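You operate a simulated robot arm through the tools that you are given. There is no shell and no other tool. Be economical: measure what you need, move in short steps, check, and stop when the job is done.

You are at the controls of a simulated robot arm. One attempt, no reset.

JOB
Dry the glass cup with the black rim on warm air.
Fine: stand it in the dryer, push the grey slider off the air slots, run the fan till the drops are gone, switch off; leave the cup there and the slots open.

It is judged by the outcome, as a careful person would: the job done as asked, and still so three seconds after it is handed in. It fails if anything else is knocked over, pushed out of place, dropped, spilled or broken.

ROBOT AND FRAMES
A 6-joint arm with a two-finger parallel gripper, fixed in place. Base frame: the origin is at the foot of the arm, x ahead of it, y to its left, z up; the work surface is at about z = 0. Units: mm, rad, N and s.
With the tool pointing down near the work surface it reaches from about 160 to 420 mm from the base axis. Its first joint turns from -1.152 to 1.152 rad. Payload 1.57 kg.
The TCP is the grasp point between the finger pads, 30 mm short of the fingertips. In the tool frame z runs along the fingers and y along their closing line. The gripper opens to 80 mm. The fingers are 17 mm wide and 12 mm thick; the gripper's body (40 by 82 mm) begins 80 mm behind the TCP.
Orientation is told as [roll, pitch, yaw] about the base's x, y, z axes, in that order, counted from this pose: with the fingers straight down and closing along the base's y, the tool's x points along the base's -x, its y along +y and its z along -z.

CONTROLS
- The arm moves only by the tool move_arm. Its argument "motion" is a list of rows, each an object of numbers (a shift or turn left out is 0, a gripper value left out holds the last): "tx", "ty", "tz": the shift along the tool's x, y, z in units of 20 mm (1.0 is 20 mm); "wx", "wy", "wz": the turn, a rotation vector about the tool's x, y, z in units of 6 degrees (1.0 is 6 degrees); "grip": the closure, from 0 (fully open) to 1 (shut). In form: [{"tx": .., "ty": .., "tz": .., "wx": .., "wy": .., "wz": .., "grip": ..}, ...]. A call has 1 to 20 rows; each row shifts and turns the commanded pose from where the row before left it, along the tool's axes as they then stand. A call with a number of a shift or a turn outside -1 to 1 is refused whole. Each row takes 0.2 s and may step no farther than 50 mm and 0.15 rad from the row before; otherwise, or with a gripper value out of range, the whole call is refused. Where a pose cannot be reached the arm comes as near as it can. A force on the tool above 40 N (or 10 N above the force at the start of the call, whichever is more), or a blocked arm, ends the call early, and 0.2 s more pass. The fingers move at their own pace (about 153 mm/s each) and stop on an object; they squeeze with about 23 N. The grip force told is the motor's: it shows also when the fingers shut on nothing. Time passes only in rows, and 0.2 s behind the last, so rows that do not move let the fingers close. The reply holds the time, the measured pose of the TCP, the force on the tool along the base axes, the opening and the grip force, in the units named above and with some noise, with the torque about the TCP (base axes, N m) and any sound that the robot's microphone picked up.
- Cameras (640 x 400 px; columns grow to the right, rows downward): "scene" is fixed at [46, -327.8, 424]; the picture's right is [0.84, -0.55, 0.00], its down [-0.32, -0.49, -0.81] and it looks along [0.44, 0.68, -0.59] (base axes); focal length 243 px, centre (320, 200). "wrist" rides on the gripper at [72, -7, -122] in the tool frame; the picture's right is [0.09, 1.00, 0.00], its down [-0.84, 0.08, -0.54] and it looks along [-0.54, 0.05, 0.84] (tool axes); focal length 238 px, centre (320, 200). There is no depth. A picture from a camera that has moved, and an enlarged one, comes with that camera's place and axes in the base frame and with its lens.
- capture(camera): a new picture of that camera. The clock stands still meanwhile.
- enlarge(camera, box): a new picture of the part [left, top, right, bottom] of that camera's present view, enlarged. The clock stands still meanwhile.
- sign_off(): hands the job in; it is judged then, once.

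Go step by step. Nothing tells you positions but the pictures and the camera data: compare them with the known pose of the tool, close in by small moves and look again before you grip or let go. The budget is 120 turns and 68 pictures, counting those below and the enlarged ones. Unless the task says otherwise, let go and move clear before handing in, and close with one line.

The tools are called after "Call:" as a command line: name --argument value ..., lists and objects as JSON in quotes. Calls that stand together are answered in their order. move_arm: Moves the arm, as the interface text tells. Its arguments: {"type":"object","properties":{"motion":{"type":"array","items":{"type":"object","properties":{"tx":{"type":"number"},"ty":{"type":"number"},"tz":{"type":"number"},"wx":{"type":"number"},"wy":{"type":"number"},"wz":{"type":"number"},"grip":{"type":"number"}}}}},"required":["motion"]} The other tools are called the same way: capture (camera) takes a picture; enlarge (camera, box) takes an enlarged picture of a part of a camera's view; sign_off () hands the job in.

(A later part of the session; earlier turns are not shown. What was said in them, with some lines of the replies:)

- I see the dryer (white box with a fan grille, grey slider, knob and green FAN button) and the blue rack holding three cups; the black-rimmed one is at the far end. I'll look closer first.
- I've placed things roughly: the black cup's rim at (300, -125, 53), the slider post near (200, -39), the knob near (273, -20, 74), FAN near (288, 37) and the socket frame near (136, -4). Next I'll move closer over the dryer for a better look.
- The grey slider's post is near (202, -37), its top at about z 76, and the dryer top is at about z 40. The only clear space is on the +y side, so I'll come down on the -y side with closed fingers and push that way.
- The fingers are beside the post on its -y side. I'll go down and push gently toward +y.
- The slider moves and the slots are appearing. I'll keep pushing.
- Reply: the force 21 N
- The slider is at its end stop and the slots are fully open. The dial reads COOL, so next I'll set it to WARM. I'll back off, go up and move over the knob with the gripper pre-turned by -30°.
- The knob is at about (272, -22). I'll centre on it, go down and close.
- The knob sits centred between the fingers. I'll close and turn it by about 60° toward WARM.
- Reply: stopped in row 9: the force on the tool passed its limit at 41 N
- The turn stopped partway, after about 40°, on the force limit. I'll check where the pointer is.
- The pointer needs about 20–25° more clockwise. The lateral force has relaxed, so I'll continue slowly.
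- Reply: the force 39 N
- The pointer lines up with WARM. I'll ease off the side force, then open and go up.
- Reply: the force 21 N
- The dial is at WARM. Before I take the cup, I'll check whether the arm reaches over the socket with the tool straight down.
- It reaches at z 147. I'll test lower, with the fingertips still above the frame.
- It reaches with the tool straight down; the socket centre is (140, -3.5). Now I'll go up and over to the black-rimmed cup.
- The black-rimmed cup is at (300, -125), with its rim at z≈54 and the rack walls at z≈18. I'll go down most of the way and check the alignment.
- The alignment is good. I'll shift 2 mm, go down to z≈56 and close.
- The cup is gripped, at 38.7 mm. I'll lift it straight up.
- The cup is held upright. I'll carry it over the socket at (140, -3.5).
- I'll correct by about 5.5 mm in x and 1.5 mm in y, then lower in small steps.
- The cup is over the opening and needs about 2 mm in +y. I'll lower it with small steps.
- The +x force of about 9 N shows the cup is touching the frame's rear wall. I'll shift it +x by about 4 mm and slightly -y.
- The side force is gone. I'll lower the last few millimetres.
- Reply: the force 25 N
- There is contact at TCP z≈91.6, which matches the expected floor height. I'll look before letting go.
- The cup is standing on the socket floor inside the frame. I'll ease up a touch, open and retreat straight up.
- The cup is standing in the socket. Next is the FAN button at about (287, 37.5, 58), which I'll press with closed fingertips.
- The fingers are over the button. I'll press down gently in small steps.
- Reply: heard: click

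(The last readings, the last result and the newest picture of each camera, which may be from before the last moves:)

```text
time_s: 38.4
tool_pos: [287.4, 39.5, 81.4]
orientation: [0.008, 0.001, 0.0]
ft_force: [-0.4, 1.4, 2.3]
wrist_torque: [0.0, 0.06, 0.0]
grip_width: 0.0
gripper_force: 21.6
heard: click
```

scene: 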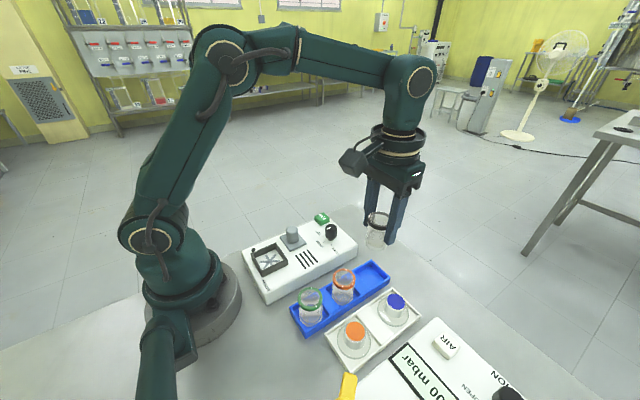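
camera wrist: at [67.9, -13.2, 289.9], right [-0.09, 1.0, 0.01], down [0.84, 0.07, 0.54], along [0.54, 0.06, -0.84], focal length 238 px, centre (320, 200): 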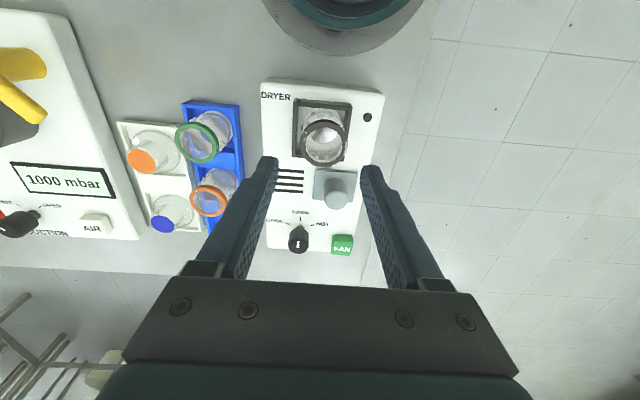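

I heard a click. I'll go up and check whether the fan runs.

Call:
move_arm --motion '[{"tz": -0.5}, {"tz": -0.5}, {}]'

Call:
enlarge --camera "scene" --box '[230, 200, 350, 275]'

```text
time_s: 39.2
tool_pos: [287.9, 39.8, 101.4]
orientation: [0.01, 0.002, 0.0]
ft_force: [-0.1, 0.2, -0.1]
wrist_torque: [-0.03, 0.01, 0.03]
grip_width: 0.2
gripper_force: 21.7
```

```text
5.33 times, centred on (290, 238) of scene
camera zoom: at [46.0, -327.8, 424.0], right [0.84, -0.55, 0.0], down [-0.32, -0.49, -0.81], along [0.44, 0.68, -0.59], focal length 1297 px, centre (480, 0)
```

zoom: 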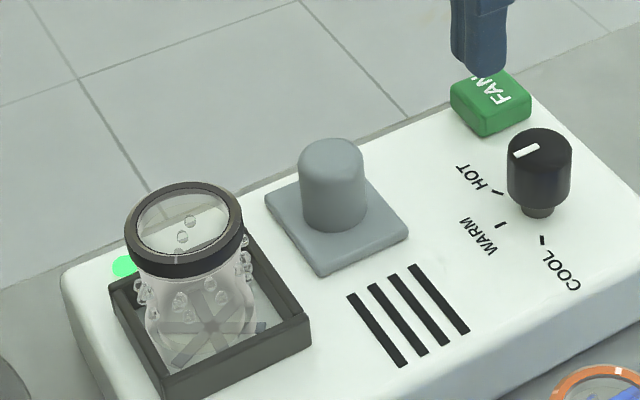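

The green lamp is lit, so the fan is on. I'll wait and watch the drops.

Call:
move_arm --motion '[{}, {}, {}, {}, {}, {}, {}, {}, {}, {}, {}, {}, {}, {}, {}, {}, {}, {}, {}, {}]'

Call:
enlarge --camera "scene" --box '[230, 200, 350, 275]'

```text
time_s: 43.4
tool_pos: [288.0, 39.9, 100.4]
orientation: [0.007, 0.002, -0.003]
ft_force: [0.7, -0.8, 0.4]
wrist_torque: [0.0, 0.01, 0.0]
grip_width: 0.0
gripper_force: 21.4
```

```text
5.33 times, centred on (290, 238) of scene
camera zoom: at [46.0, -327.8, 424.0], right [0.84, -0.55, 0.0], down [-0.32, -0.49, -0.81], along [0.44, 0.68, -0.59], focal length 1297 px, centre (480, 0)
```

zoom: 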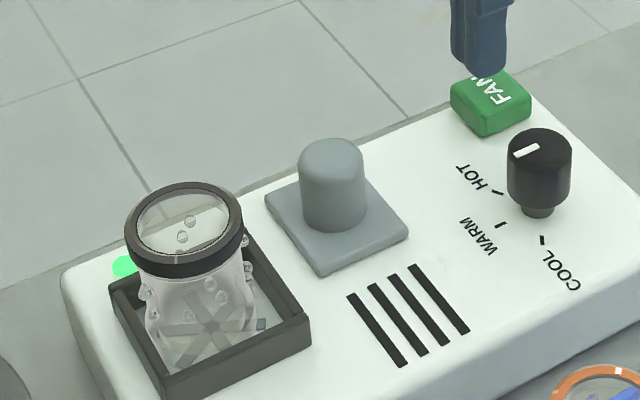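

The drops are thinning out. I'll wait longer.

Call:
move_arm --motion '[{}, {}, {}, {}, {}, {}, {}, {}, {}, {}, {}, {}, {}, {}, {}, {}, {}, {}, {}, {}]'

Call:
enlarge --camera "scene" --box '[230, 220, 310, 280]'

```text
time_s: 47.6
tool_pos: [288.1, 38.7, 101.2]
orientation: [0.006, 0.001, -0.001]
ft_force: [-0.1, -0.6, 0.1]
wrist_torque: [0.0, 0.01, 0.02]
grip_width: 0.1
gripper_force: 20.6
```

```text
6.67 times, centred on (270, 250) of scene
camera zoom: at [46.0, -327.8, 424.0], right [0.84, -0.55, 0.0], down [-0.32, -0.49, -0.81], along [0.44, 0.68, -0.59], focal length 1621 px, centre (653, -133)
```

zoom: 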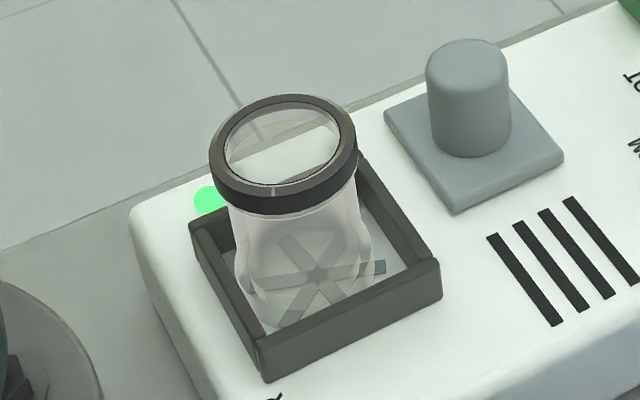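

The drops are gone. I'll press FAN again to switch off.

Call:
move_arm --motion '[{"tz": 0.4}, {"tz": 0.3}, {"tz": 0.1}, {"tz": 0.1}, {"tz": 0.1}]'

```text
time_s: 48.8
tool_pos: [288.3, 41.0, 81.6]
orientation: [0.008, 0.003, -0.001]
ft_force: [-0.2, -0.9, 2.4]
wrist_torque: [-0.05, -0.01, -0.01]
grip_width: 0.0
gripper_force: 20.9
heard: click
```

Call:
move_arm --motion '[{"tz": -0.5}, {"tz": -1}, {"tz": -1}, {"tz": -1}, {"tz": -1}, {}]'

Call:
enlarge --camera "scene" --box '[230, 200, 350, 275]'

Call:
enlarge --camera "scene" --box '[220, 190, 460, 340]'

```text
time_s: 50.2
tool_pos: [285.9, 39.2, 172.0]
orientation: [0.007, 0.002, 0.0]
ft_force: [-0.4, -0.2, 1.0]
wrist_torque: [0.01, -0.01, -0.01]
grip_width: 0.0
gripper_force: 21.4
```

```text
5.33 times, centred on (290, 238) of scene
camera zoom: at [46.0, -327.8, 424.0], right [0.84, -0.55, 0.0], down [-0.32, -0.49, -0.81], along [0.44, 0.68, -0.59], focal length 1297 px, centre (480, 0)
```

zoom: 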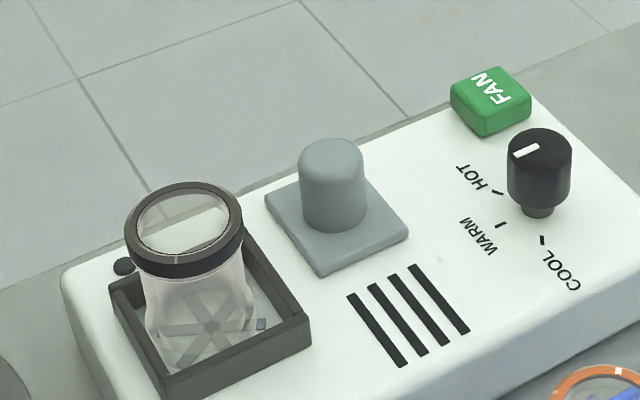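

```text
2.67 times, centred on (340, 265) of scene
camera zoom: at [46.0, -327.8, 424.0], right [0.84, -0.55, 0.0], down [-0.32, -0.49, -0.81], along [0.44, 0.68, -0.59], focal length 648 px, centre (267, 27)
```

zoom: 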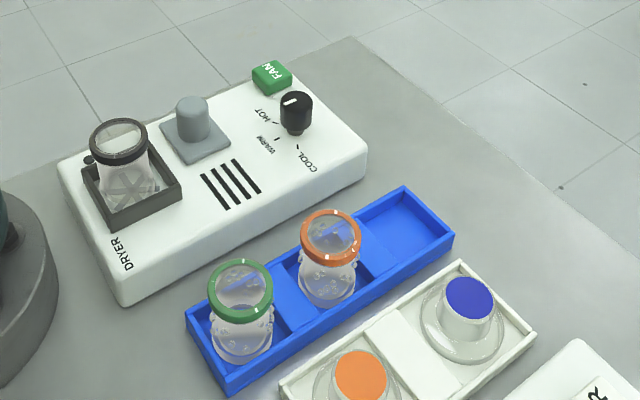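

The lamp is off and the cup stands dry in the dryer. The slots are open, nothing else has moved and the arm is clear, so I'm handing in.

Call:
sign_off

```text
The job is handed in.
```

The black-rimmed cup was dried on WARM until no drops were visible. It stands in the dryer with the fan off and the air slots open.
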